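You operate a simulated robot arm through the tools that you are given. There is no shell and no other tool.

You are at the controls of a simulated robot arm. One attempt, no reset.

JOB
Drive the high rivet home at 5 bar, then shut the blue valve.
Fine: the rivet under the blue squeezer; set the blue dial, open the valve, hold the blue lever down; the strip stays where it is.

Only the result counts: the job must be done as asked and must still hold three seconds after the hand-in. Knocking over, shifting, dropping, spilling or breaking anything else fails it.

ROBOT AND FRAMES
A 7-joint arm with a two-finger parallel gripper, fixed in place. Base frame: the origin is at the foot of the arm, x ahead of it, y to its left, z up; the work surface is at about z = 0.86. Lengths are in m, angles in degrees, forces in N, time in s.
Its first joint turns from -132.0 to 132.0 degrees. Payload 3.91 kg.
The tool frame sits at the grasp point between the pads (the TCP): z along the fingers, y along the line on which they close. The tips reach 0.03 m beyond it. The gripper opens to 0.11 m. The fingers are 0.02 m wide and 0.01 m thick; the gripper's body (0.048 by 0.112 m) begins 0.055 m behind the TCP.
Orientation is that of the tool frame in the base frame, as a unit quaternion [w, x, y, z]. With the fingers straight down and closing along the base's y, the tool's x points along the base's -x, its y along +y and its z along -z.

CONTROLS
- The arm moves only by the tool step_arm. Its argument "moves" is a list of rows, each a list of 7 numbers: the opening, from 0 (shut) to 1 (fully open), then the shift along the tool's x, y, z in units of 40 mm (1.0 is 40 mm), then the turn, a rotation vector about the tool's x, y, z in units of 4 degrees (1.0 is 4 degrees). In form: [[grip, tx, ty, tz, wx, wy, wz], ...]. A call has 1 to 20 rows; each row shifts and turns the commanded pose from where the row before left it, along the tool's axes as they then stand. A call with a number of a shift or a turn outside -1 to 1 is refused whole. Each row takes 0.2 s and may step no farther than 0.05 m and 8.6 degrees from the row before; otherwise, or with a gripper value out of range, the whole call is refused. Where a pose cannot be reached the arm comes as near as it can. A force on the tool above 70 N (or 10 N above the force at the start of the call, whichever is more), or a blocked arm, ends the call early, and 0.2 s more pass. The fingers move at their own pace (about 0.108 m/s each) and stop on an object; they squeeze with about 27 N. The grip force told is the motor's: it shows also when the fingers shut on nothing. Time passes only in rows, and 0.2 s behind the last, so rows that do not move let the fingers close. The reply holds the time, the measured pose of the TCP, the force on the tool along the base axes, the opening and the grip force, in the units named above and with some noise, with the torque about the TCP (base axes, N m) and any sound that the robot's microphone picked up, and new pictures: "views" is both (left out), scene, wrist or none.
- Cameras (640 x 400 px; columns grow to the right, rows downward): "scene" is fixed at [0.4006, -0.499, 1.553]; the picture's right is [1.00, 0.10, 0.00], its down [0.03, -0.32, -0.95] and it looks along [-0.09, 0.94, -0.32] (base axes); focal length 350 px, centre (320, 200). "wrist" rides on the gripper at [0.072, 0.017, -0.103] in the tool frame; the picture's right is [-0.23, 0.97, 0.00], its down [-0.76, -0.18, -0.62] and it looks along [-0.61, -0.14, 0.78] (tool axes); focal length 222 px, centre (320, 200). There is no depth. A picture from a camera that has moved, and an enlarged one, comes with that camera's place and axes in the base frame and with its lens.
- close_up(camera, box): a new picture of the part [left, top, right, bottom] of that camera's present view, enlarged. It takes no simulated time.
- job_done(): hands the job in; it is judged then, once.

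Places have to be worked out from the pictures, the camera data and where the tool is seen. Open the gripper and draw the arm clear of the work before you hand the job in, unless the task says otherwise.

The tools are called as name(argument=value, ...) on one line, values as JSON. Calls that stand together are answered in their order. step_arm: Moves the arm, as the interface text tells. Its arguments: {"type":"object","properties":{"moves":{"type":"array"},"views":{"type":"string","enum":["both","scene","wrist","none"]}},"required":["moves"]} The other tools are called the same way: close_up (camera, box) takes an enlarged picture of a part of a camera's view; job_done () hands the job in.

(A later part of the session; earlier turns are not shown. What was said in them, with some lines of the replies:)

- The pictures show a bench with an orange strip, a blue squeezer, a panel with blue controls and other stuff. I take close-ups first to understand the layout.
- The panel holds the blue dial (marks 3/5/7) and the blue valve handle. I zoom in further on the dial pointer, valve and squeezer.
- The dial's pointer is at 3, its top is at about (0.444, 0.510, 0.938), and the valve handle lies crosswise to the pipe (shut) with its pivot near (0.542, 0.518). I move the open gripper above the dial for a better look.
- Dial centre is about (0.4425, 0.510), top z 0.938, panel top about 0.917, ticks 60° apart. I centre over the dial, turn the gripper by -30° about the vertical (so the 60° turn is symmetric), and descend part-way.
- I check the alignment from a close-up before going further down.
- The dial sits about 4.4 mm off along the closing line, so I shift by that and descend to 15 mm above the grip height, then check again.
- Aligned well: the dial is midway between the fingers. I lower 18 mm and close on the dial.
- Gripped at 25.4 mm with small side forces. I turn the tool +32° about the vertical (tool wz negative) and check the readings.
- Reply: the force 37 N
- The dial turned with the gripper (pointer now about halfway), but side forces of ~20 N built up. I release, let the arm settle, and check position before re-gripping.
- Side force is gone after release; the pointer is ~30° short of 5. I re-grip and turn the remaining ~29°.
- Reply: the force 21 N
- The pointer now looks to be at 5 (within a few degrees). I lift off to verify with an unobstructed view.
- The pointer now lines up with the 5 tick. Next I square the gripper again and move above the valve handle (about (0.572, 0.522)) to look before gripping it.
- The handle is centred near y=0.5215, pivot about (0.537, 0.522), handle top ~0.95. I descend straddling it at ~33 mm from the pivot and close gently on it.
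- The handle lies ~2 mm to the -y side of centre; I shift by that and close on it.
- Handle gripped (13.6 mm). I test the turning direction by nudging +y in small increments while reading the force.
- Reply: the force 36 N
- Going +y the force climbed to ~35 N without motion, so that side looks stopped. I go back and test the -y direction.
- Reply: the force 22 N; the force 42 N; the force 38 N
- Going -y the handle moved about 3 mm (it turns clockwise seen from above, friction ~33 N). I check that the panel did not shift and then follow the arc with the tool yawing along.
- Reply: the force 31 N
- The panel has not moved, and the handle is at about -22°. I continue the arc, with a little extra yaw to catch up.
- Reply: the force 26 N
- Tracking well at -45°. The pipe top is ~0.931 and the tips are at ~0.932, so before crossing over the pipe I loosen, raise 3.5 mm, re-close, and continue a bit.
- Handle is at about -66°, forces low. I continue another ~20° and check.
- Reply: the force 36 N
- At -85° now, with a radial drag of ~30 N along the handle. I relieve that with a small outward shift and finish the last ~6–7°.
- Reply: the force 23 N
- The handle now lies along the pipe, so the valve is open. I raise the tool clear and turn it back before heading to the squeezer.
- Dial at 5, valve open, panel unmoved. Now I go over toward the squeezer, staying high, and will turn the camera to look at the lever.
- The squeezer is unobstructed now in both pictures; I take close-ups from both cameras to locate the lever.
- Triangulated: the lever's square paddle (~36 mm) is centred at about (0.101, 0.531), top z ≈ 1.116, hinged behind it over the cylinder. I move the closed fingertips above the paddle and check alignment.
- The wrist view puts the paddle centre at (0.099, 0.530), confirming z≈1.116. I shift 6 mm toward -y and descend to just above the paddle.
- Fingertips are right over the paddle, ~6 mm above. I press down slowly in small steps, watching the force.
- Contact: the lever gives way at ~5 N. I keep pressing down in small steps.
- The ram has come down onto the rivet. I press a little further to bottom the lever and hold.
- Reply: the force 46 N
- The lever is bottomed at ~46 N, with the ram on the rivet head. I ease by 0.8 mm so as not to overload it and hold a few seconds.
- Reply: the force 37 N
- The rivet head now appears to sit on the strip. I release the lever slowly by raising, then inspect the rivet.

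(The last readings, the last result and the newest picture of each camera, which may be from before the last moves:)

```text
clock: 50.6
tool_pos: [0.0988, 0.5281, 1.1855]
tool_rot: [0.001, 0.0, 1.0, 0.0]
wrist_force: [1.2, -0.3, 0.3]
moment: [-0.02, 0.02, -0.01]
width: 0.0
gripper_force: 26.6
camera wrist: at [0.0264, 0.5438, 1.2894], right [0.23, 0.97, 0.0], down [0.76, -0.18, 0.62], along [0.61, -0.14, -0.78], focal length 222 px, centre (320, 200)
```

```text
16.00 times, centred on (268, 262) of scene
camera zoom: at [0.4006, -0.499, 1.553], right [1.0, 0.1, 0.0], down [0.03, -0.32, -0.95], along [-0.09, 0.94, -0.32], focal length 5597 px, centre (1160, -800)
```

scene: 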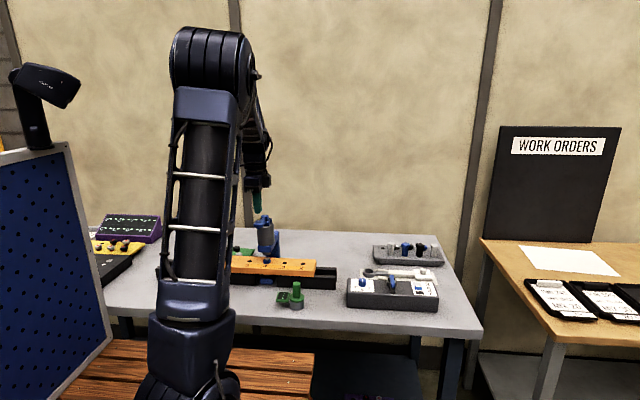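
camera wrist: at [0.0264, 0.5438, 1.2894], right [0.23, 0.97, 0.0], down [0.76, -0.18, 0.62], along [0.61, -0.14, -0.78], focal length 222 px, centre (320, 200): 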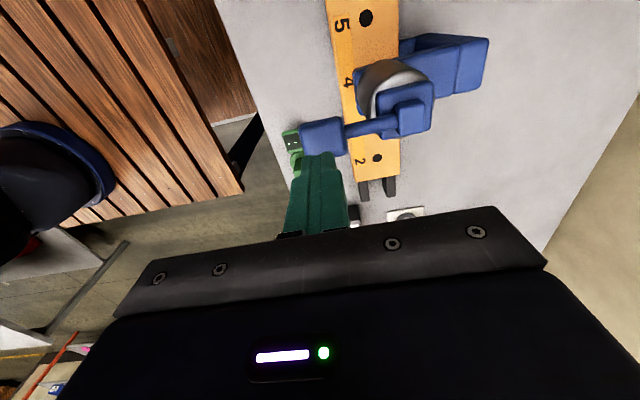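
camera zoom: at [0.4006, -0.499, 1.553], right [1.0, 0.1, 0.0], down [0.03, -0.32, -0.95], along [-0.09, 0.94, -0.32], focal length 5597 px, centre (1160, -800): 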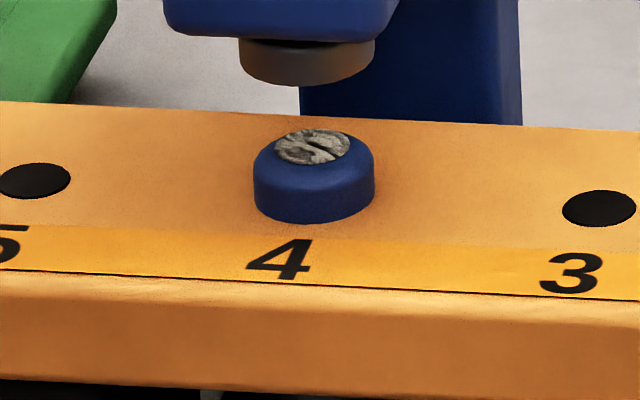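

The rivet head dropped ~2.3 mm and its underside now sits on the strip surface; the lever and ram are back up. Next I raise clear and travel back to the valve to shut it.

step_arm(moves=[[0, 0, 0, -0.88, 0, 0, 0], [0, 0, 0, -0.88, 0, 0, 0], [0, 0, 0, -0.88, 0, 0, 0], [0, 0, 0, -0.88, 0, 0, 0], [0, 0, 0, -0.88, 0, 0, 0], [0.35, -0.91, -0.096, 0, 0, 0, 0], [0.35, -0.91, -0.096, 0, 0, 0, 0], [0.35, -0.91, -0.096, 0, 0, 0, 0], [0.35, -0.91, -0.096, 0, 0, 0, 0], [0.35, -0.91, -0.096, 0, 0, 0, 0], [0.35, -0.91, -0.096, 0, 0, 0, 0], [0.35, -0.91, -0.096, 0, 0, 0, 0], [0.35, -0.91, -0.096, 0, 0, 0, 0], [0.35, -0.91, -0.096, 0, 0, 0, 0], [0.35, -0.91, -0.096, 0, 0, 0, 0], [0.35, -0.91, -0.096, 0, 0, 0, 0], [0.35, -0.91, -0.096, 0, 0, 0, 0], [0.35, 0, 0, 0, 0, 0, 0]], views="none")

step_arm(moves=[[0.35, 0, 0, 0.35, 0, 0, 1], [0.35, 0, 0, 0.35, 0, 0, 1], [0.35, 0, 0, 0.35, 0, 0, 1], [0.35, 0, 0, 0.35, 0, 0, 1], [0.35, 0, 0, 0.35, 0, 0, 1], [0.35, 0, 0, 0.35, 0, 0, 1], [0.35, 0, 0, 0.35, 0, 0, 1], [0.35, 0, 0, 0.35, 0, 0, 1], [0.35, 0, 0, 0.35, 0, 0, 1], [0.35, 0, 0, 0.35, 0, 0, 1], [0.35, 0, 0, 0.35, 0, 0, 1], [0.35, 0, 0, 0.35, 0, 0, 1], [0.35, 0, 0, 0.35, 0, 0, 1], [0.35, 0, 0, 0.35, 0, 0, 1], [0.35, 0, 0, 0.35, 0, 0, 1], [0.35, 0, 0, 0.35, 0, 0, 1], [0.35, 0, 0, 0.35, 0, 0, 1], [0.35, 0, 0, 0.35, 0, 0, 1], [0.35, 0, 0, 0.35, 0, 0, 1], [0.35, 0, 0, 0.35, 0, 0, 1]], views="both")

```text
clock: 54.4
tool_pos: [0.5364, 0.4811, 1.3592]
tool_rot: [0.0, 0.0, 1.0, 0.0]
wrist_force: [0.1, 0.5, 0.9]
moment: [-0.02, 0.0, 0.0]
width: 0.0384
gripper_force: 0.1
```

```text
clock: 58.6
tool_pos: [0.5382, 0.4802, 1.0813]
tool_rot: [-0.001, 0.644, 0.765, 0.001]
wrist_force: [-0.7, -0.7, 0.3]
moment: [-0.04, -0.04, -0.02]
width: 0.0386
gripper_force: 0.1
camera wrist: at [0.5415, 0.5548, 1.1847], right [1.0, -0.06, 0.0], down [-0.04, -0.78, 0.62], along [-0.04, -0.62, -0.78], focal length 222 px, centre (320, 200)
```

scene: 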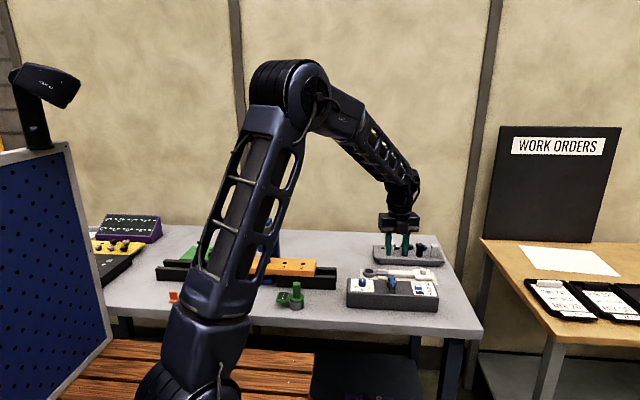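
wrist: 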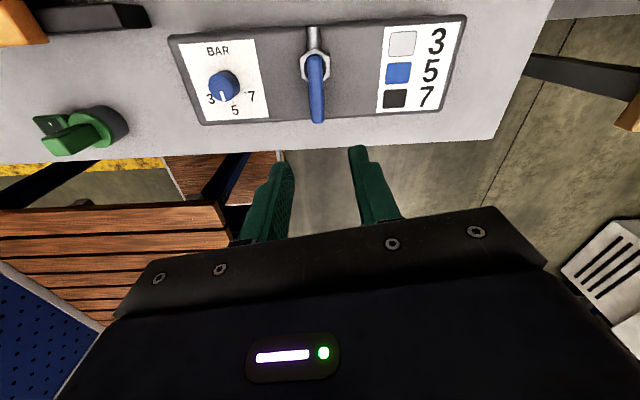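

I finish the yaw to -90° and descend part-way over the handle, then check alignment.

step_arm(moves=[[0.4, 0, 0, 0.5, 0, 0, 1], [0.4, 0, 0, 0.5, 0, 0, 1], [0.4, 0, 0, 0.5, 0, 0, 0.4], [0.4, 0, 0, 0.3, 0, 0, 0], [0.4, 0, 0, 0, 0, 0, 0]], views="both")

close_up(camera="wrist", box=[240, 50, 400, 190])

close_up(camera="scene", box=[340, 240, 440, 320])

```text
clock: 59.8
tool_pos: [0.5354, 0.4804, 1.0089]
tool_rot: [0.001, 0.705, 0.709, 0.0]
wrist_force: [-0.6, -0.2, 0.0]
moment: [-0.02, -0.01, 0.0]
width: 0.0445
gripper_force: 0.2
camera wrist: at [0.5522, 0.5536, 1.1123], right [0.98, -0.22, 0.0], down [-0.17, -0.76, 0.62], along [-0.14, -0.61, -0.78], focal length 222 px, centre (320, 200)
```

scene: 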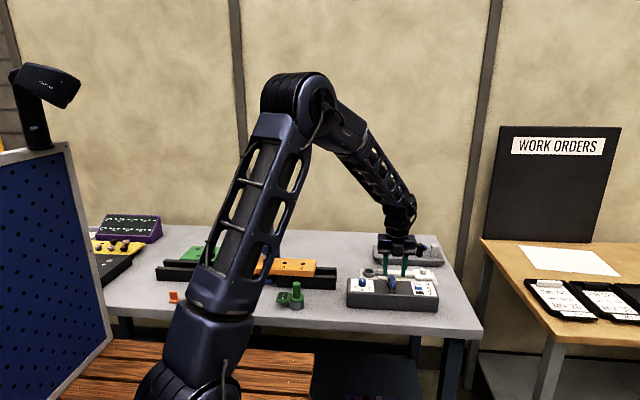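
wrist: 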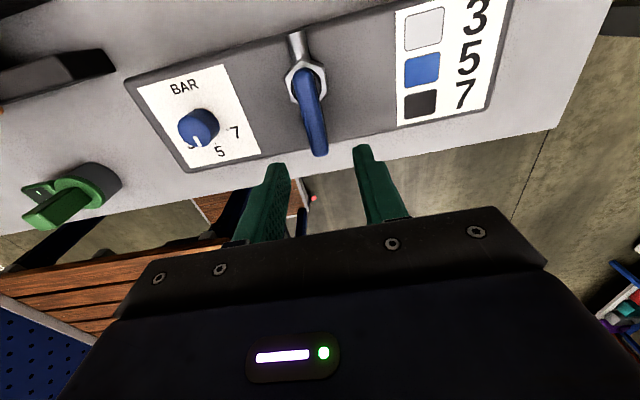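

```text
2.86 times, centred on (320, 120) of wrist
camera zoom: at [0.5522, 0.5536, 1.1123], right [0.98, -0.22, 0.0], down [-0.17, -0.76, 0.62], along [-0.14, -0.61, -0.78], focal length 635 px, centre (320, 429)
```

zoom: 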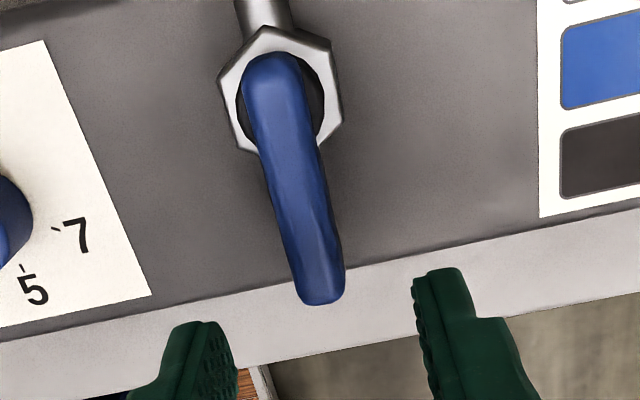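

```text
5.00 times, centred on (390, 280) of scene
camera zoom: at [0.4006, -0.499, 1.553], right [1.0, 0.1, 0.0], down [0.03, -0.32, -0.95], along [-0.09, 0.94, -0.32], focal length 1749 px, centre (-30, -200)
```

zoom: 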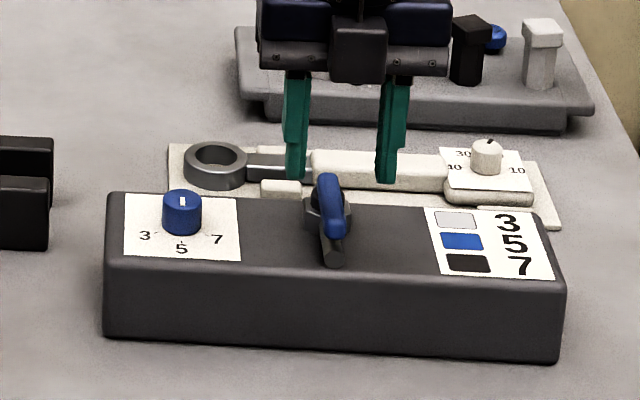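

The handle is ~2 mm to one side; I correct, descend around it to the former grip height, and close.

step_arm(moves=[[0.4, 0.05, -0.05, 0.3, 0, 0, 0], [0.4, 0, 0, 0.4, 0, 0, 0], [0.4, 0, 0, 0.385, 0, 0, 0], [0.4, 0, 0, 0, 0, 0, 0]], views="wrist")

close_up(camera="wrist", box=[240, 90, 400, 210])

```text
clock: 60.8
tool_pos: [0.5351, 0.4828, 0.9641]
tool_rot: [0.0, 0.705, 0.71, 0.0]
wrist_force: [-0.1, 0.2, 0.6]
moment: [0.02, 0.03, -0.03]
width: 0.0439
gripper_force: 0.1
camera wrist: at [0.5507, 0.5545, 1.0681], right [0.98, -0.22, 0.0], down [-0.17, -0.76, 0.62], along [-0.14, -0.61, -0.78], focal length 222 px, centre (320, 200)
```

wrist: 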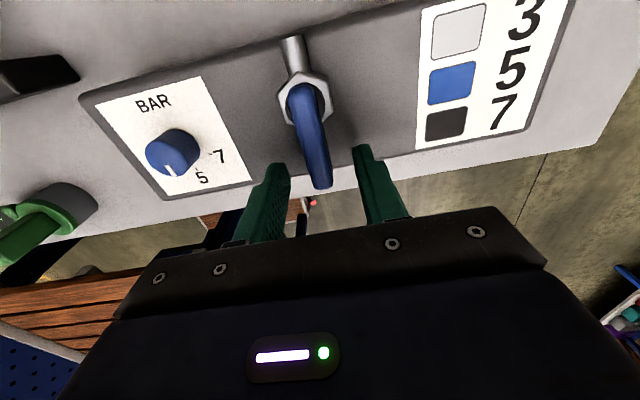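

```text
3.33 times, centred on (320, 150) of wrist
camera zoom: at [0.5507, 0.5545, 1.0681], right [0.98, -0.22, 0.0], down [-0.17, -0.76, 0.62], along [-0.14, -0.61, -0.78], focal length 740 px, centre (320, 367)
```

zoom: 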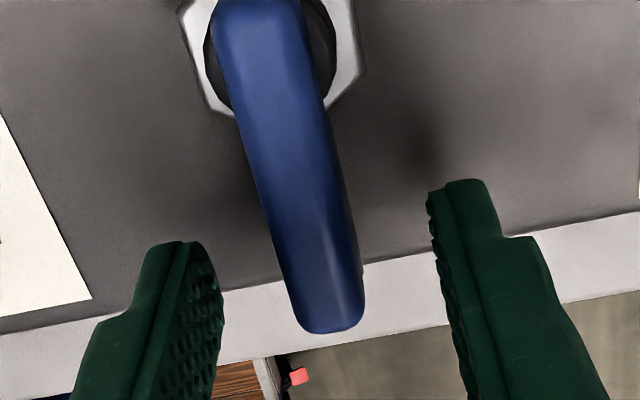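

Well centred. I close on the handle and start turning it back (counter-clockwise from above).

step_arm(moves=[[0, 0, 0, 0, 0, 0, 0], [0, 0, 0, 0, 0, 0, 0], [0, 0, 0, 0, 0, 0, 0], [0, 0.001, 0.05, 0, 0, 0, -0.5], [0, 0.002, 0.062, 0, 0, 0, -1], [0, 0.002, 0.062, 0, 0, 0, -1], [0, 0.002, 0.062, 0, 0, 0, -1], [0, 0.002, 0.062, 0, 0, 0, -1], [0, 0.002, 0.062, 0, 0, 0, -1], [0, 0, 0, 0, 0, 0, 0]], views="both")

close_up(camera="scene", box=[340, 240, 440, 320])

close_up(camera="wrist", box=[240, 90, 400, 210])

```text
clock: 63.0
tool_pos: [0.5492, 0.4855, 0.9633]
tool_rot: [0.0, 0.556, 0.831, 0.0]
wrist_force: [34.4, -3.3, -10.7]
moment: [-0.01, -0.65, -1.13]
width: 0.014
gripper_force: 45.3
camera wrist: at [0.5375, 0.5581, 1.0681], right [0.99, 0.16, 0.0], down [0.12, -0.77, 0.62], along [0.1, -0.62, -0.78], focal length 222 px, centre (320, 200)
```

scene: 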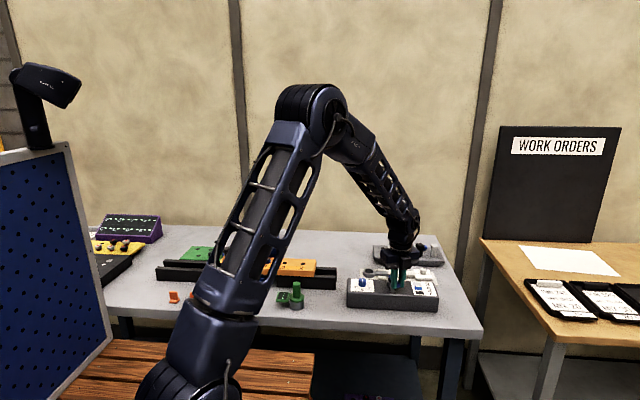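
wrist: 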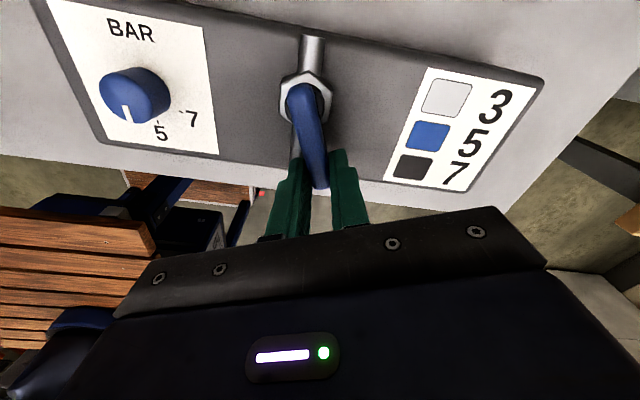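

```text
5.00 times, centred on (390, 280) of scene
camera zoom: at [0.4006, -0.499, 1.553], right [1.0, 0.1, 0.0], down [0.03, -0.32, -0.95], along [-0.09, 0.94, -0.32], focal length 1749 px, centre (-30, -200)
```

zoom: 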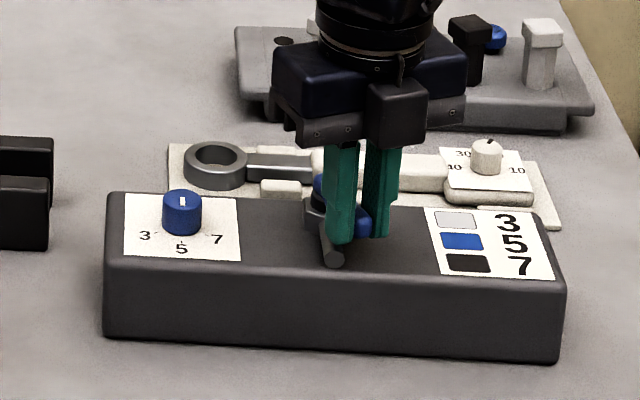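

```text
3.33 times, centred on (320, 150) of wrist
camera zoom: at [0.5375, 0.5581, 1.0681], right [0.99, 0.16, 0.0], down [0.12, -0.77, 0.62], along [0.1, -0.62, -0.78], focal length 740 px, centre (320, 367)
```

zoom: 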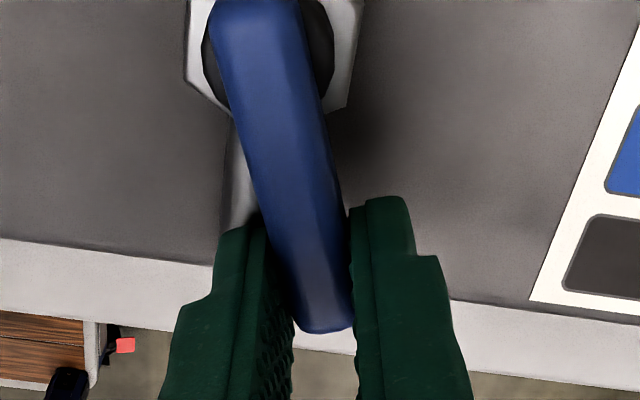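

Turning back fine (at -68°, 34 N friction). I continue the arc.

step_arm(moves=[[0, 0.002, 0.061, 0, 0, 0, -1], [0, 0.002, 0.061, 0, 0, 0, -1], [0, 0.002, 0.061, 0, 0, 0, -1], [0, 0.002, 0.061, 0, 0, 0, -1], [0, 0.002, 0.061, 0, 0, 0, -1], [0, 0.002, 0.061, 0, 0, 0, -1], [0, 0.002, 0.061, 0, 0, 0, -1], [0, 0, 0, 0, 0, 0, 0]], views="both")

close_up(camera="wrist", box=[240, 90, 400, 210])

```text
clock: 64.8
tool_pos: [0.5625, 0.4968, 0.9637]
tool_rot: [0.0, 0.339, 0.941, 0.0]
wrist_force: [45.4, -3.8, -7.0]
moment: [-0.11, -0.81, -1.01]
width: 0.0141
gripper_force: 44.5
camera wrist: at [0.5183, 0.5553, 1.0686], right [0.8, 0.6, 0.0], down [0.47, -0.62, 0.62], along [0.38, -0.5, -0.78], focal length 222 px, centre (320, 200)
```

scene: 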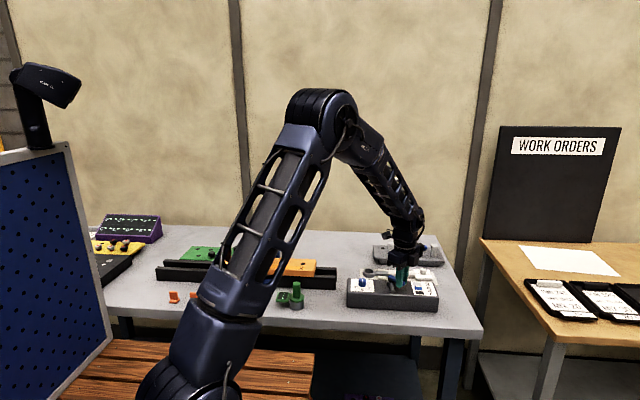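
wrist: 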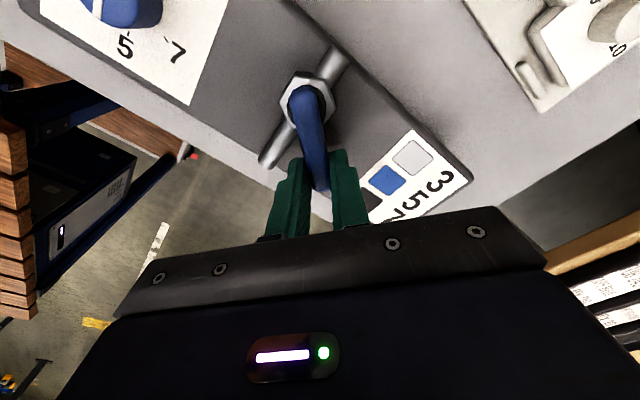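

```text
3.33 times, centred on (320, 150) of wrist
camera zoom: at [0.5183, 0.5553, 1.0686], right [0.8, 0.6, 0.0], down [0.47, -0.62, 0.62], along [0.38, -0.5, -0.78], focal length 740 px, centre (320, 367)
```

zoom: 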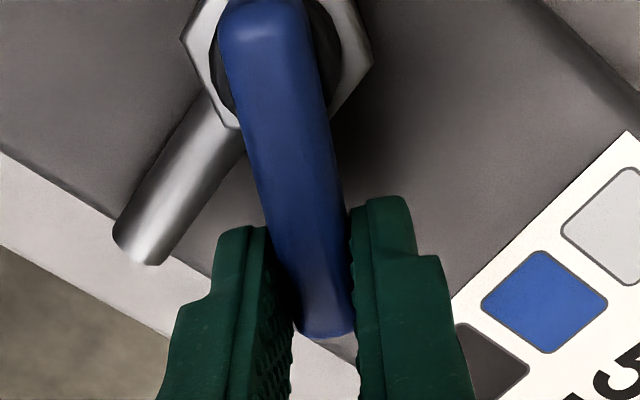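

Yaw is leading translation a little (clamp-induced forces). I correct outward/tangentially by ~2 mm and continue 5 more rows.

step_arm(moves=[[0, -0.06, 0.05, 0, 0, 0, 0], [0, 0.001, 0.061, 0, 0, 0, -1], [0, 0.001, 0.061, 0, 0, 0, -1], [0, 0.001, 0.061, 0, 0, 0, -1], [0, 0.001, 0.061, 0, 0, 0, -1], [0, 0.001, 0.061, 0, 0, 0, -1], [0, 0, 0, 0, 0, 0, 0]], views="wrist")

close_up(camera="wrist", box=[240, 90, 400, 210])

close_up(camera="scene", box=[340, 240, 440, 320])

```text
clock: 66.4
tool_pos: [0.5701, 0.5077, 0.9644]
tool_rot: [0.001, 0.169, 0.986, 0.0]
wrist_force: [10.5, 28.5, -1.1]
moment: [0.66, 0.2, -1.09]
width: 0.0145
gripper_force: 45.3
camera wrist: at [0.5075, 0.5473, 1.0686], right [0.54, 0.84, 0.0], down [0.66, -0.42, 0.62], along [0.52, -0.34, -0.78], focal length 222 px, centre (320, 200)
```

wrist: 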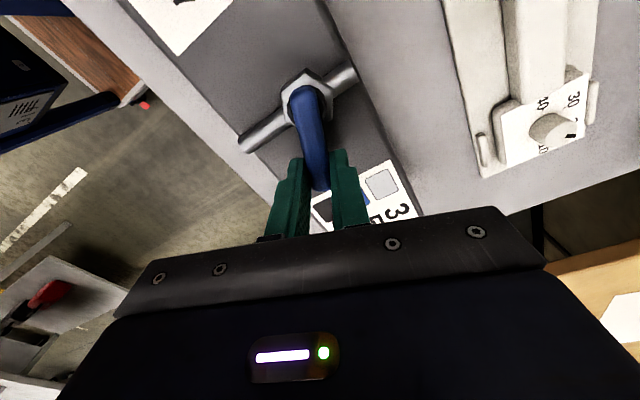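

```text
3.33 times, centred on (320, 150) of wrist
camera zoom: at [0.5075, 0.5473, 1.0686], right [0.54, 0.84, 0.0], down [0.66, -0.42, 0.62], along [0.52, -0.34, -0.78], focal length 740 px, centre (320, 367)
```

zoom: 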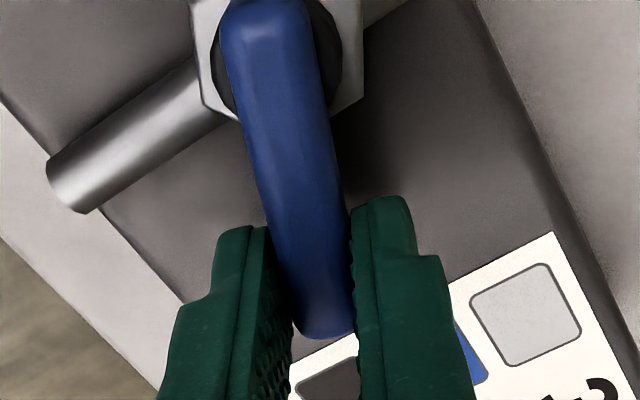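

```text
5.00 times, centred on (390, 280) of scene
camera zoom: at [0.4006, -0.499, 1.553], right [1.0, 0.1, 0.0], down [0.03, -0.32, -0.95], along [-0.09, 0.94, -0.32], focal length 1749 px, centre (-30, -200)
```

zoom: 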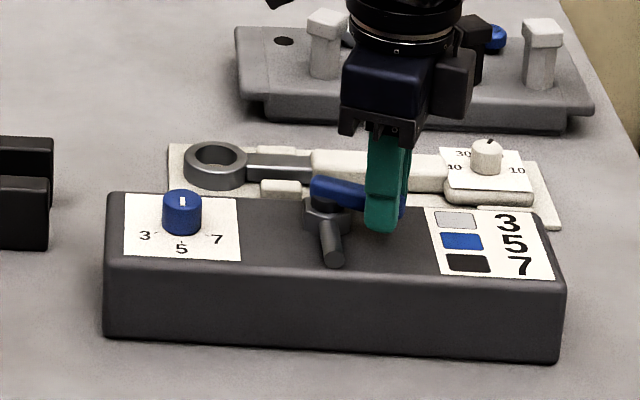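

At about -20°. I add ~2.5 mm tangentially and complete the last 20°.

step_arm(moves=[[0, 0, 0.06, 0, 0, 0, 0], [0, 0.001, 0.061, 0, 0, 0, -1], [0, 0.001, 0.061, 0, 0, 0, -1], [0, 0.001, 0.061, 0, 0, 0, -1], [0, 0.001, 0.061, 0, 0, 0, -1], [0, 0, 0.03, 0, 0, 0, -0.5], [0, 0, 0, 0, 0, 0, 0]], views="wrist")

close_up(camera="wrist", box=[240, 90, 400, 210])

close_up(camera="scene", box=[340, 240, 440, 320])

```text
clock: 68.0
tool_pos: [0.5732, 0.5196, 0.9634]
tool_rot: [0.0, 0.014, 1.0, 0.0]
wrist_force: [-16.4, 24.2, 1.1]
moment: [0.5, 0.33, -0.87]
width: 0.0138
gripper_force: 45.0
camera wrist: at [0.5009, 0.5386, 1.0686], right [0.25, 0.97, 0.0], down [0.76, -0.2, 0.62], along [0.6, -0.16, -0.78], focal length 222 px, centre (320, 200)
```

wrist: 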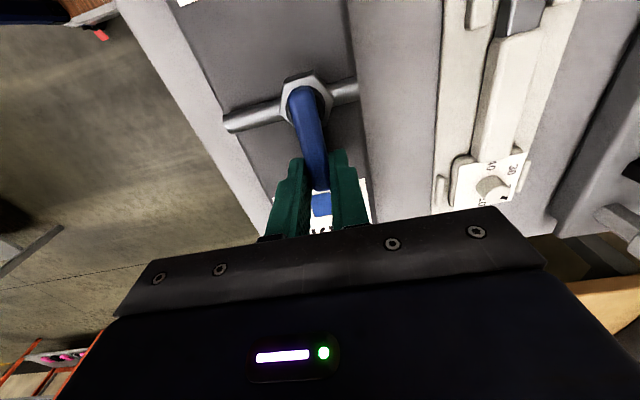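

```text
3.33 times, centred on (320, 150) of wrist
camera zoom: at [0.5009, 0.5386, 1.0686], right [0.25, 0.97, 0.0], down [0.76, -0.2, 0.62], along [0.6, -0.16, -0.78], focal length 740 px, centre (320, 367)
```

zoom: 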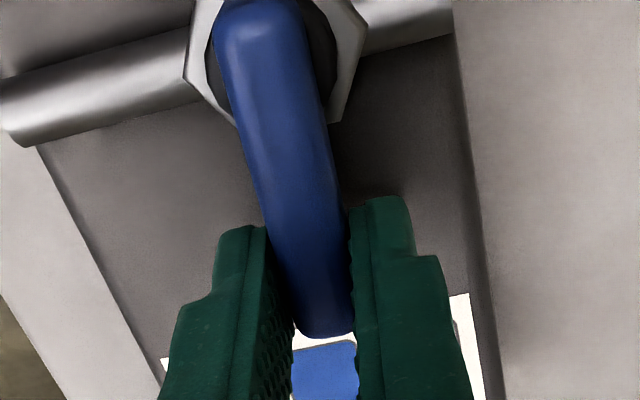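

```text
5.00 times, centred on (390, 280) of scene
camera zoom: at [0.4006, -0.499, 1.553], right [1.0, 0.1, 0.0], down [0.03, -0.32, -0.95], along [-0.09, 0.94, -0.32], focal length 1749 px, centre (-30, -200)
```

zoom: 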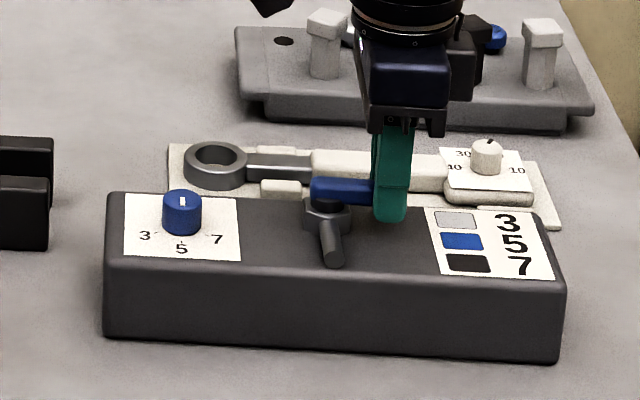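

Handle is back to roughly its original direction. I open the fingers and check the handle angle free of the clamp.

step_arm(moves=[[0.3, 0, 0, 0, 0, 0, 0], [0.3, 0, 0, 0, 0, 0, 0], [0.3, 0, 0, 0, 0, 0, 0]], views="wrist")

close_up(camera="wrist", box=[240, 90, 400, 210])

close_up(camera="scene", box=[375, 265, 440, 310])

```text
clock: 68.8
tool_pos: [0.5752, 0.518, 0.9642]
tool_rot: [0.0, 0.015, 1.0, 0.0]
wrist_force: [-0.6, 0.0, -1.2]
moment: [0.01, -0.02, 0.01]
width: 0.0329
gripper_force: 0.1
camera wrist: at [0.5023, 0.5374, 1.0687], right [0.26, 0.97, 0.0], down [0.76, -0.2, 0.62], along [0.6, -0.16, -0.78], focal length 222 px, centre (320, 200)
```

wrist: 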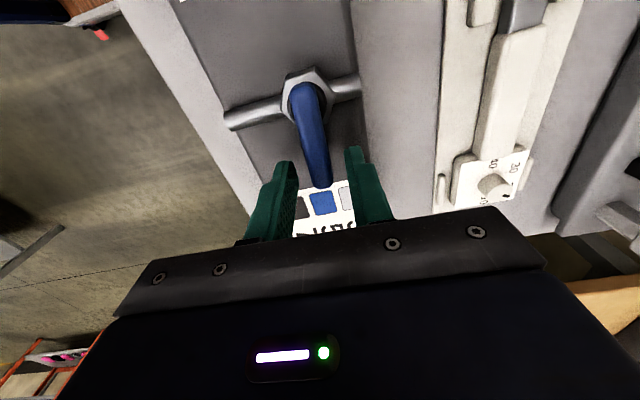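

```text
3.33 times, centred on (320, 150) of wrist
camera zoom: at [0.5023, 0.5374, 1.0687], right [0.26, 0.97, 0.0], down [0.76, -0.2, 0.62], along [0.6, -0.16, -0.78], focal length 740 px, centre (320, 367)
```

zoom: 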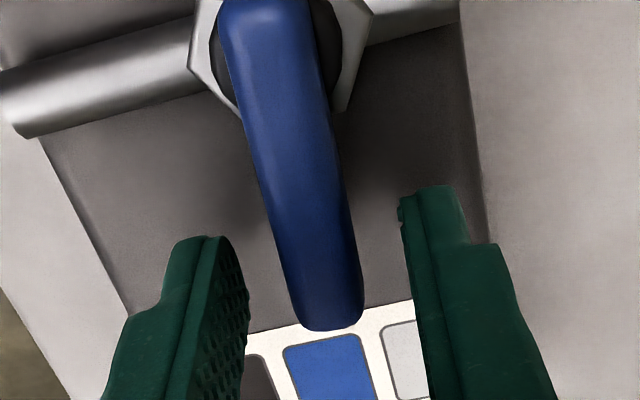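

```text
8.89 times, centred on (408, 288) of scene
camera zoom: at [0.4006, -0.499, 1.553], right [1.0, 0.1, 0.0], down [0.03, -0.32, -0.95], along [-0.09, 0.94, -0.32], focal length 3109 px, centre (-458, -578)
```

zoom: 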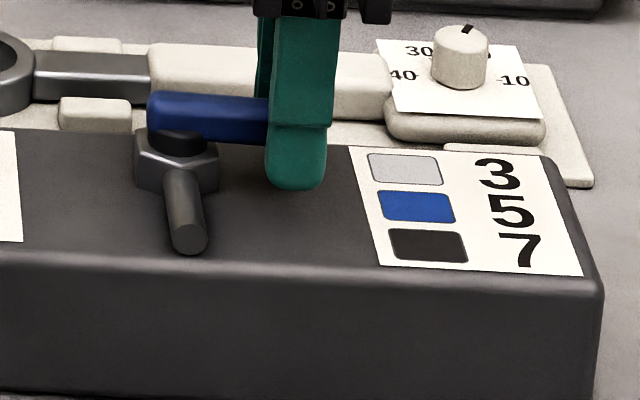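

The handle is within ~2° of its original shut angle. To be sure it is fully shut, I nudge it gently toward +y with the one finger until it meets the stop.

step_arm(moves=[[0.3, 0, 0.12, 0, 0, 0, 0], [0.3, 0, 0.1, 0, 0, 0, 0], [0.3, 0, 0, 0, 0, 0, 0]], views="none")

step_arm(moves=[[0.3, 0, 0.04, 0, 0, 0, 0], [0.3, 0, 0, 0, 0, 0, 0]], views="none")

step_arm(moves=[[0.3, 0, 0.03, 0, 0, 0, 0], [0.3, 0, 0, 0, 0, 0, 0]], views="wrist")

```text
clock: 69.6
tool_pos: [0.5742, 0.5281, 0.9654]
tool_rot: [0.001, 0.013, 1.0, 0.001]
wrist_force: [-0.6, 0.1, 0.1]
moment: [0.0, -0.03, 0.0]
width: 0.0328
gripper_force: 0.0
```

```text
clock: 70.2
tool_pos: [0.5739, 0.5304, 0.9651]
tool_rot: [0.0, 0.013, 1.0, 0.0]
wrist_force: [0.8, 0.1, 0.4]
moment: [0.05, 0.0, -0.01]
width: 0.0326
gripper_force: 0.0
```

```text
clock: 70.8
tool_pos: [0.5746, 0.5313, 0.965]
tool_rot: [0.0, 0.016, 1.0, 0.0]
wrist_force: [0.3, 0.1, 0.5]
moment: [-0.01, 0.02, 0.01]
width: 0.0331
gripper_force: 0.1
camera wrist: at [0.5023, 0.5491, 1.069], right [0.26, 0.97, 0.0], down [0.76, -0.2, 0.62], along [0.6, -0.16, -0.78], focal length 222 px, centre (320, 200)
```

wrist: 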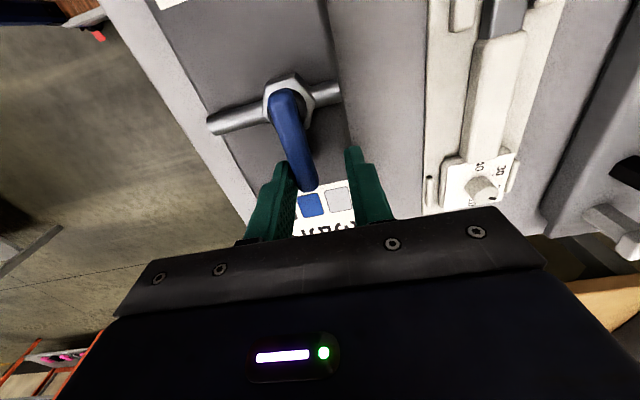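

No contact yet; the finger is just about at the handle. I continue in 1 mm steps.

step_arm(moves=[[0.3, 0, 0.025, 0, 0, 0, 0], [0.3, 0, 0, 0, 0, 0, 0]], views="none")

step_arm(moves=[[0.3, 0, 0.025, 0, 0, 0, 0], [0.3, 0, 0, 0, 0, 0, 0]], views="none")

step_arm(moves=[[0.3, 0, 0.02, 0, 0, 0, 0], [0.3, 0, 0, 0, 0, 0, 0]], views="wrist")

close_up(camera="wrist", box=[240, 90, 400, 210])

```text
clock: 71.4
tool_pos: [0.5746, 0.5313, 0.964]
tool_rot: [0.0, 0.015, 1.0, 0.0]
wrist_force: [1.1, -2.1, 0.8]
moment: [-0.09, 0.0, 0.08]
width: 0.0346
gripper_force: 1.2
```

```text
clock: 72.0
tool_pos: [0.5761, 0.532, 0.9638]
tool_rot: [0.0, 0.015, 1.0, 0.001]
wrist_force: [-1.1, -6.3, 0.9]
moment: [-0.15, 0.09, 0.05]
width: 0.0355
gripper_force: 2.9
```

```text
clock: 72.6
tool_pos: [0.5741, 0.5335, 0.965]
tool_rot: [0.001, 0.015, 1.0, 0.0]
wrist_force: [-2.1, -7.8, -2.5]
moment: [-0.09, 0.05, 0.04]
width: 0.037
gripper_force: 4.4
camera wrist: at [0.5027, 0.5518, 1.0688], right [0.26, 0.97, 0.0], down [0.76, -0.2, 0.62], along [0.6, -0.16, -0.78], focal length 222 px, centre (320, 200)
```

wrist: 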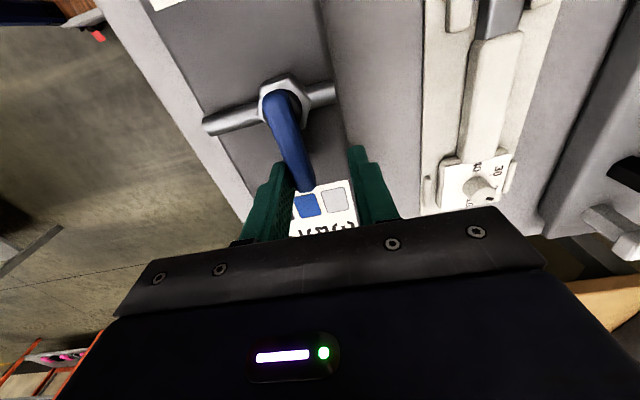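

```text
3.33 times, centred on (320, 150) of wrist
camera zoom: at [0.5027, 0.5518, 1.0688], right [0.26, 0.97, 0.0], down [0.76, -0.2, 0.62], along [0.6, -0.16, -0.78], focal length 740 px, centre (320, 367)
```

zoom: 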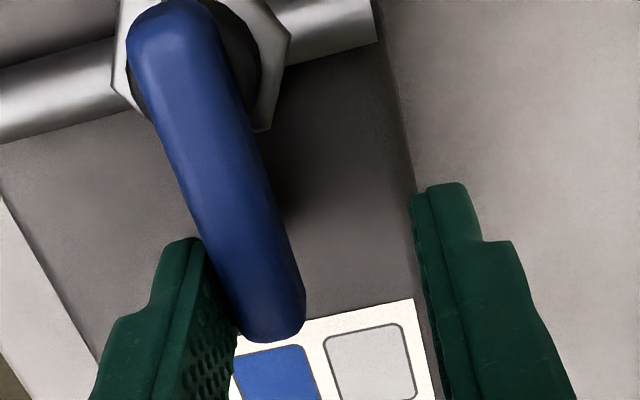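

The finger meets resistance with the handle face staying at y≈0.5145 — handle centre 0.521, the original shut position. I back off to centre, raise clear and inspect.

step_arm(moves=[[0.35, 0, -0.2, 0, 0, 0, 0], [0.4, 0, -0.1, 0, 0, 0, 0], [0.4, 0, 0, -0.5, 0, 0, 0], [0.4, 0, 0, -0.8, 0, 0, 0], [0.4, 0, 0, -0.9, 0, 0, 0], [0.4, 0, 0, -0.9, 0, 0, 0], [0.4, 0, 0, -0.9, 0, 0, 0], [0.4, 0, 0, -0.9, 0, 0, 0], [0.4, 0, 0, -0.9, 0, 0, 0], [0.4, 0, 0, 0, 0, 0, 0]], views="both")

close_up(camera="scene", box=[375, 265, 440, 310])

close_up(camera="scene", box=[335, 230, 455, 320])

```text
clock: 74.8
tool_pos: [0.5746, 0.5224, 1.198]
tool_rot: [0.0, 0.014, 1.0, 0.0]
wrist_force: [0.4, -0.4, -0.3]
moment: [0.0, 0.01, 0.04]
width: 0.0439
gripper_force: 0.1
camera wrist: at [0.5018, 0.5409, 1.3011], right [0.26, 0.97, 0.0], down [0.76, -0.2, 0.62], along [0.6, -0.16, -0.78], focal length 222 px, centre (320, 200)
```

scene: 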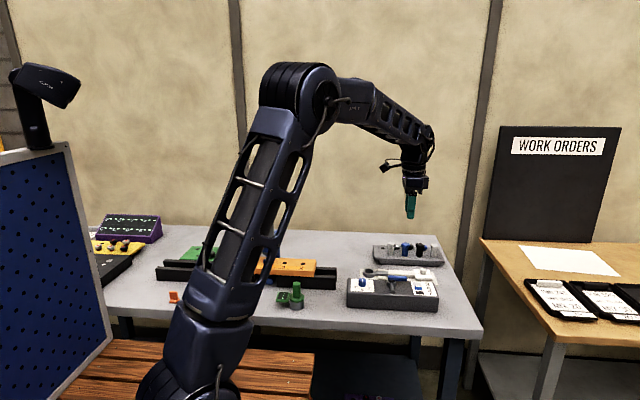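
wrist: 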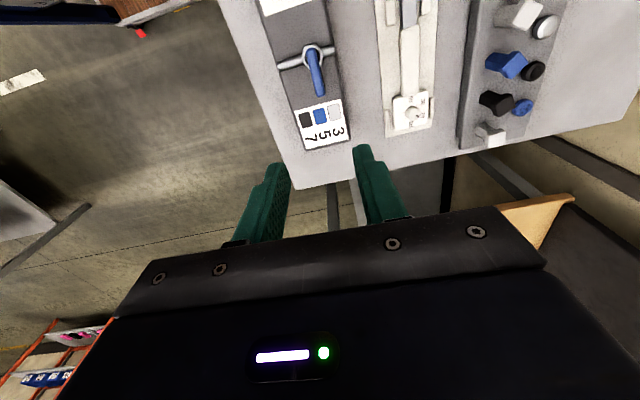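

```text
8.89 times, centred on (408, 288) of scene
camera zoom: at [0.4006, -0.499, 1.553], right [1.0, 0.1, 0.0], down [0.03, -0.32, -0.95], along [-0.09, 0.94, -0.32], focal length 3109 px, centre (-458, -578)
```

zoom: 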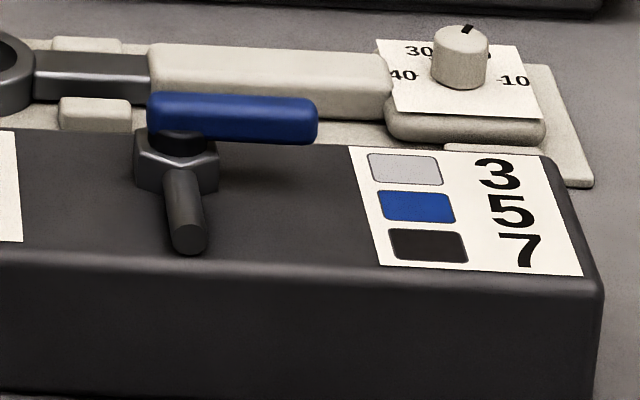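

```text
4.44 times, centred on (395, 275) of scene
camera zoom: at [0.4006, -0.499, 1.553], right [1.0, 0.1, 0.0], down [0.03, -0.32, -0.95], along [-0.09, 0.94, -0.32], focal length 1555 px, centre (-13, -133)
```

zoom: 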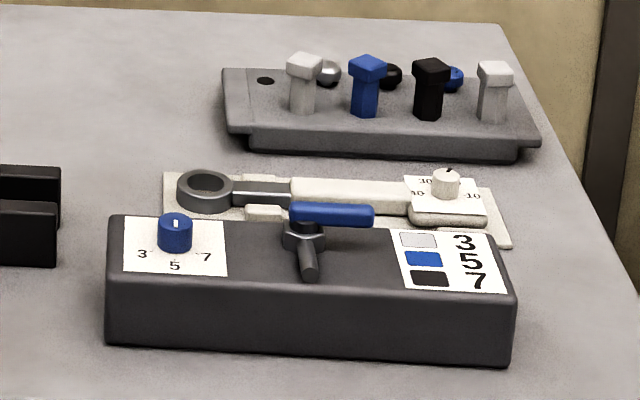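

The handle looks exactly as in its original shut position, dial still at 5, nothing shifted. I open the gripper, raise further and step back for a last look at the rivet.

step_arm(moves=[[1, 0, 0, -0.9, 0, 0, 0], [1, 0, 0, -0.9, 0, 0, 0], [1, 0, 0, -0.9, 0, 0, 0], [1, 0, 0, -0.9, 0, 0, 0], [1, 0.9, 0, 0, 0, 0, 0], [1, 0.9, 0, 0, 0, 0, 0], [1, 0.9, 0, 0, 0, 0, 0], [1, 0.9, 0, 0, 0, 0, 0], [1, 0.9, 0, 0, 0, 0, 0], [1, 0.9, 0, 0, 0, 0, 0], [1, 0.9, 0, 0, 0, 0, 0], [1, 0.9, 0, 0, 0, 0, 0], [1, 0, 0, 0, 0, 0, 0]], views="both")

close_up(camera="scene", box=[255, 250, 280, 275])

close_up(camera="scene", box=[195, 205, 345, 315])

```text
clock: 77.6
tool_pos: [0.2865, 0.5294, 1.3409]
tool_rot: [0.0, 0.015, 1.0, 0.0]
wrist_force: [-0.1, -1.2, 0.2]
moment: [0.03, 0.03, -0.01]
width: 0.1099
gripper_force: 0.2
camera wrist: at [0.2146, 0.548, 1.4448], right [0.26, 0.97, 0.0], down [0.76, -0.2, 0.62], along [0.6, -0.16, -0.78], focal length 222 px, centre (320, 200)
```

scene: 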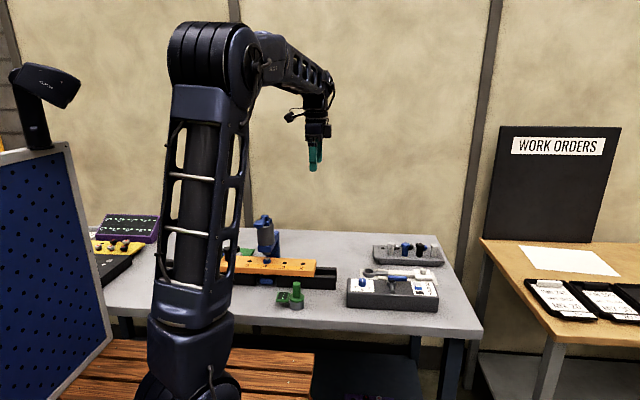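
wrist: 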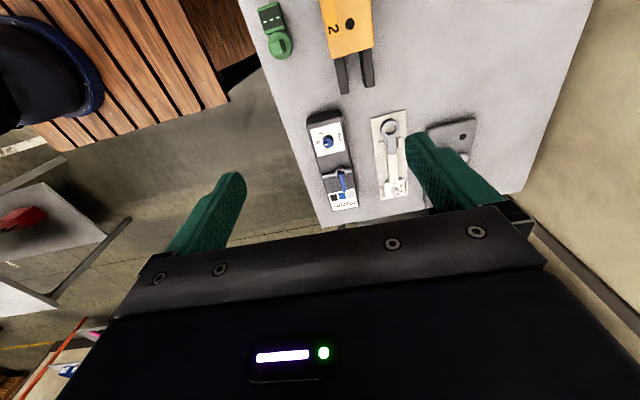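

```text
16.00 times, centred on (268, 262) of scene
camera zoom: at [0.4006, -0.499, 1.553], right [1.0, 0.1, 0.0], down [0.03, -0.32, -0.95], along [-0.09, 0.94, -0.32], focal length 5597 px, centre (1160, -800)
```

zoom: 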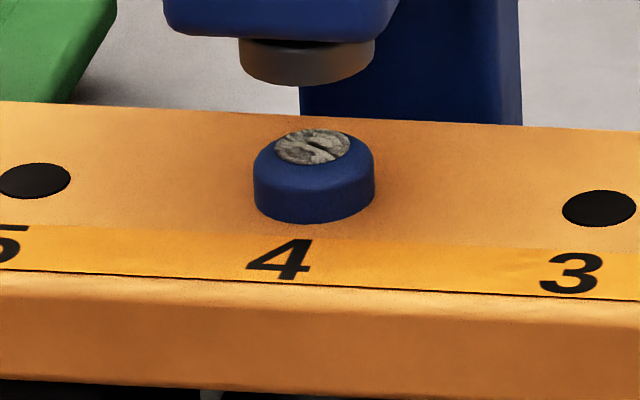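

```text
3.64 times, centred on (270, 260) of scene
camera zoom: at [0.4006, -0.499, 1.553], right [1.0, 0.1, 0.0], down [0.03, -0.32, -0.95], along [-0.09, 0.94, -0.32], focal length 1272 px, centre (502, -18)
```

zoom: 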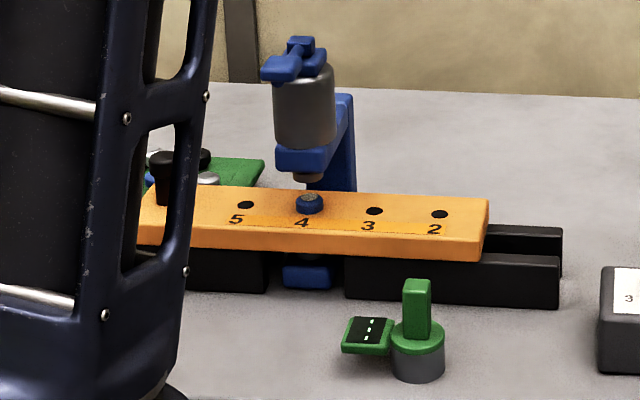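

The rivet head is seated on the strip, and its stem is gone. The strip and panel are where they were, the dial is at 5 and the blue valve is shut. The gripper is open and the arm is clear, so I hand in the job.

job_done()

```text
The job is handed in.
```

The high rivet (blue, hole 4) is driven home at 5 bar and the blue valve is shut. The job is handed in; no verdict came back with it.

- **Dial:** I turned the blue dial from 3 to 5; its pointer lines up with the 5 mark.
- **Valve:** I opened it for the press. Afterwards I turned the handle back crosswise to the pipe, where it matches the first pictures. A light push met resistance there and it went no further.
- **Rivet:** I held the blue lever at the bottom of its travel for about 3 seconds. The head dropped about 2.3 mm and now sits on the strip, and the lever and ram sprang back up.
- **Surroundings:** The strip and the panel show no shift against the first pictures, and nothing else looks disturbed.

The gripper is open and the arm is raised clear of the work.
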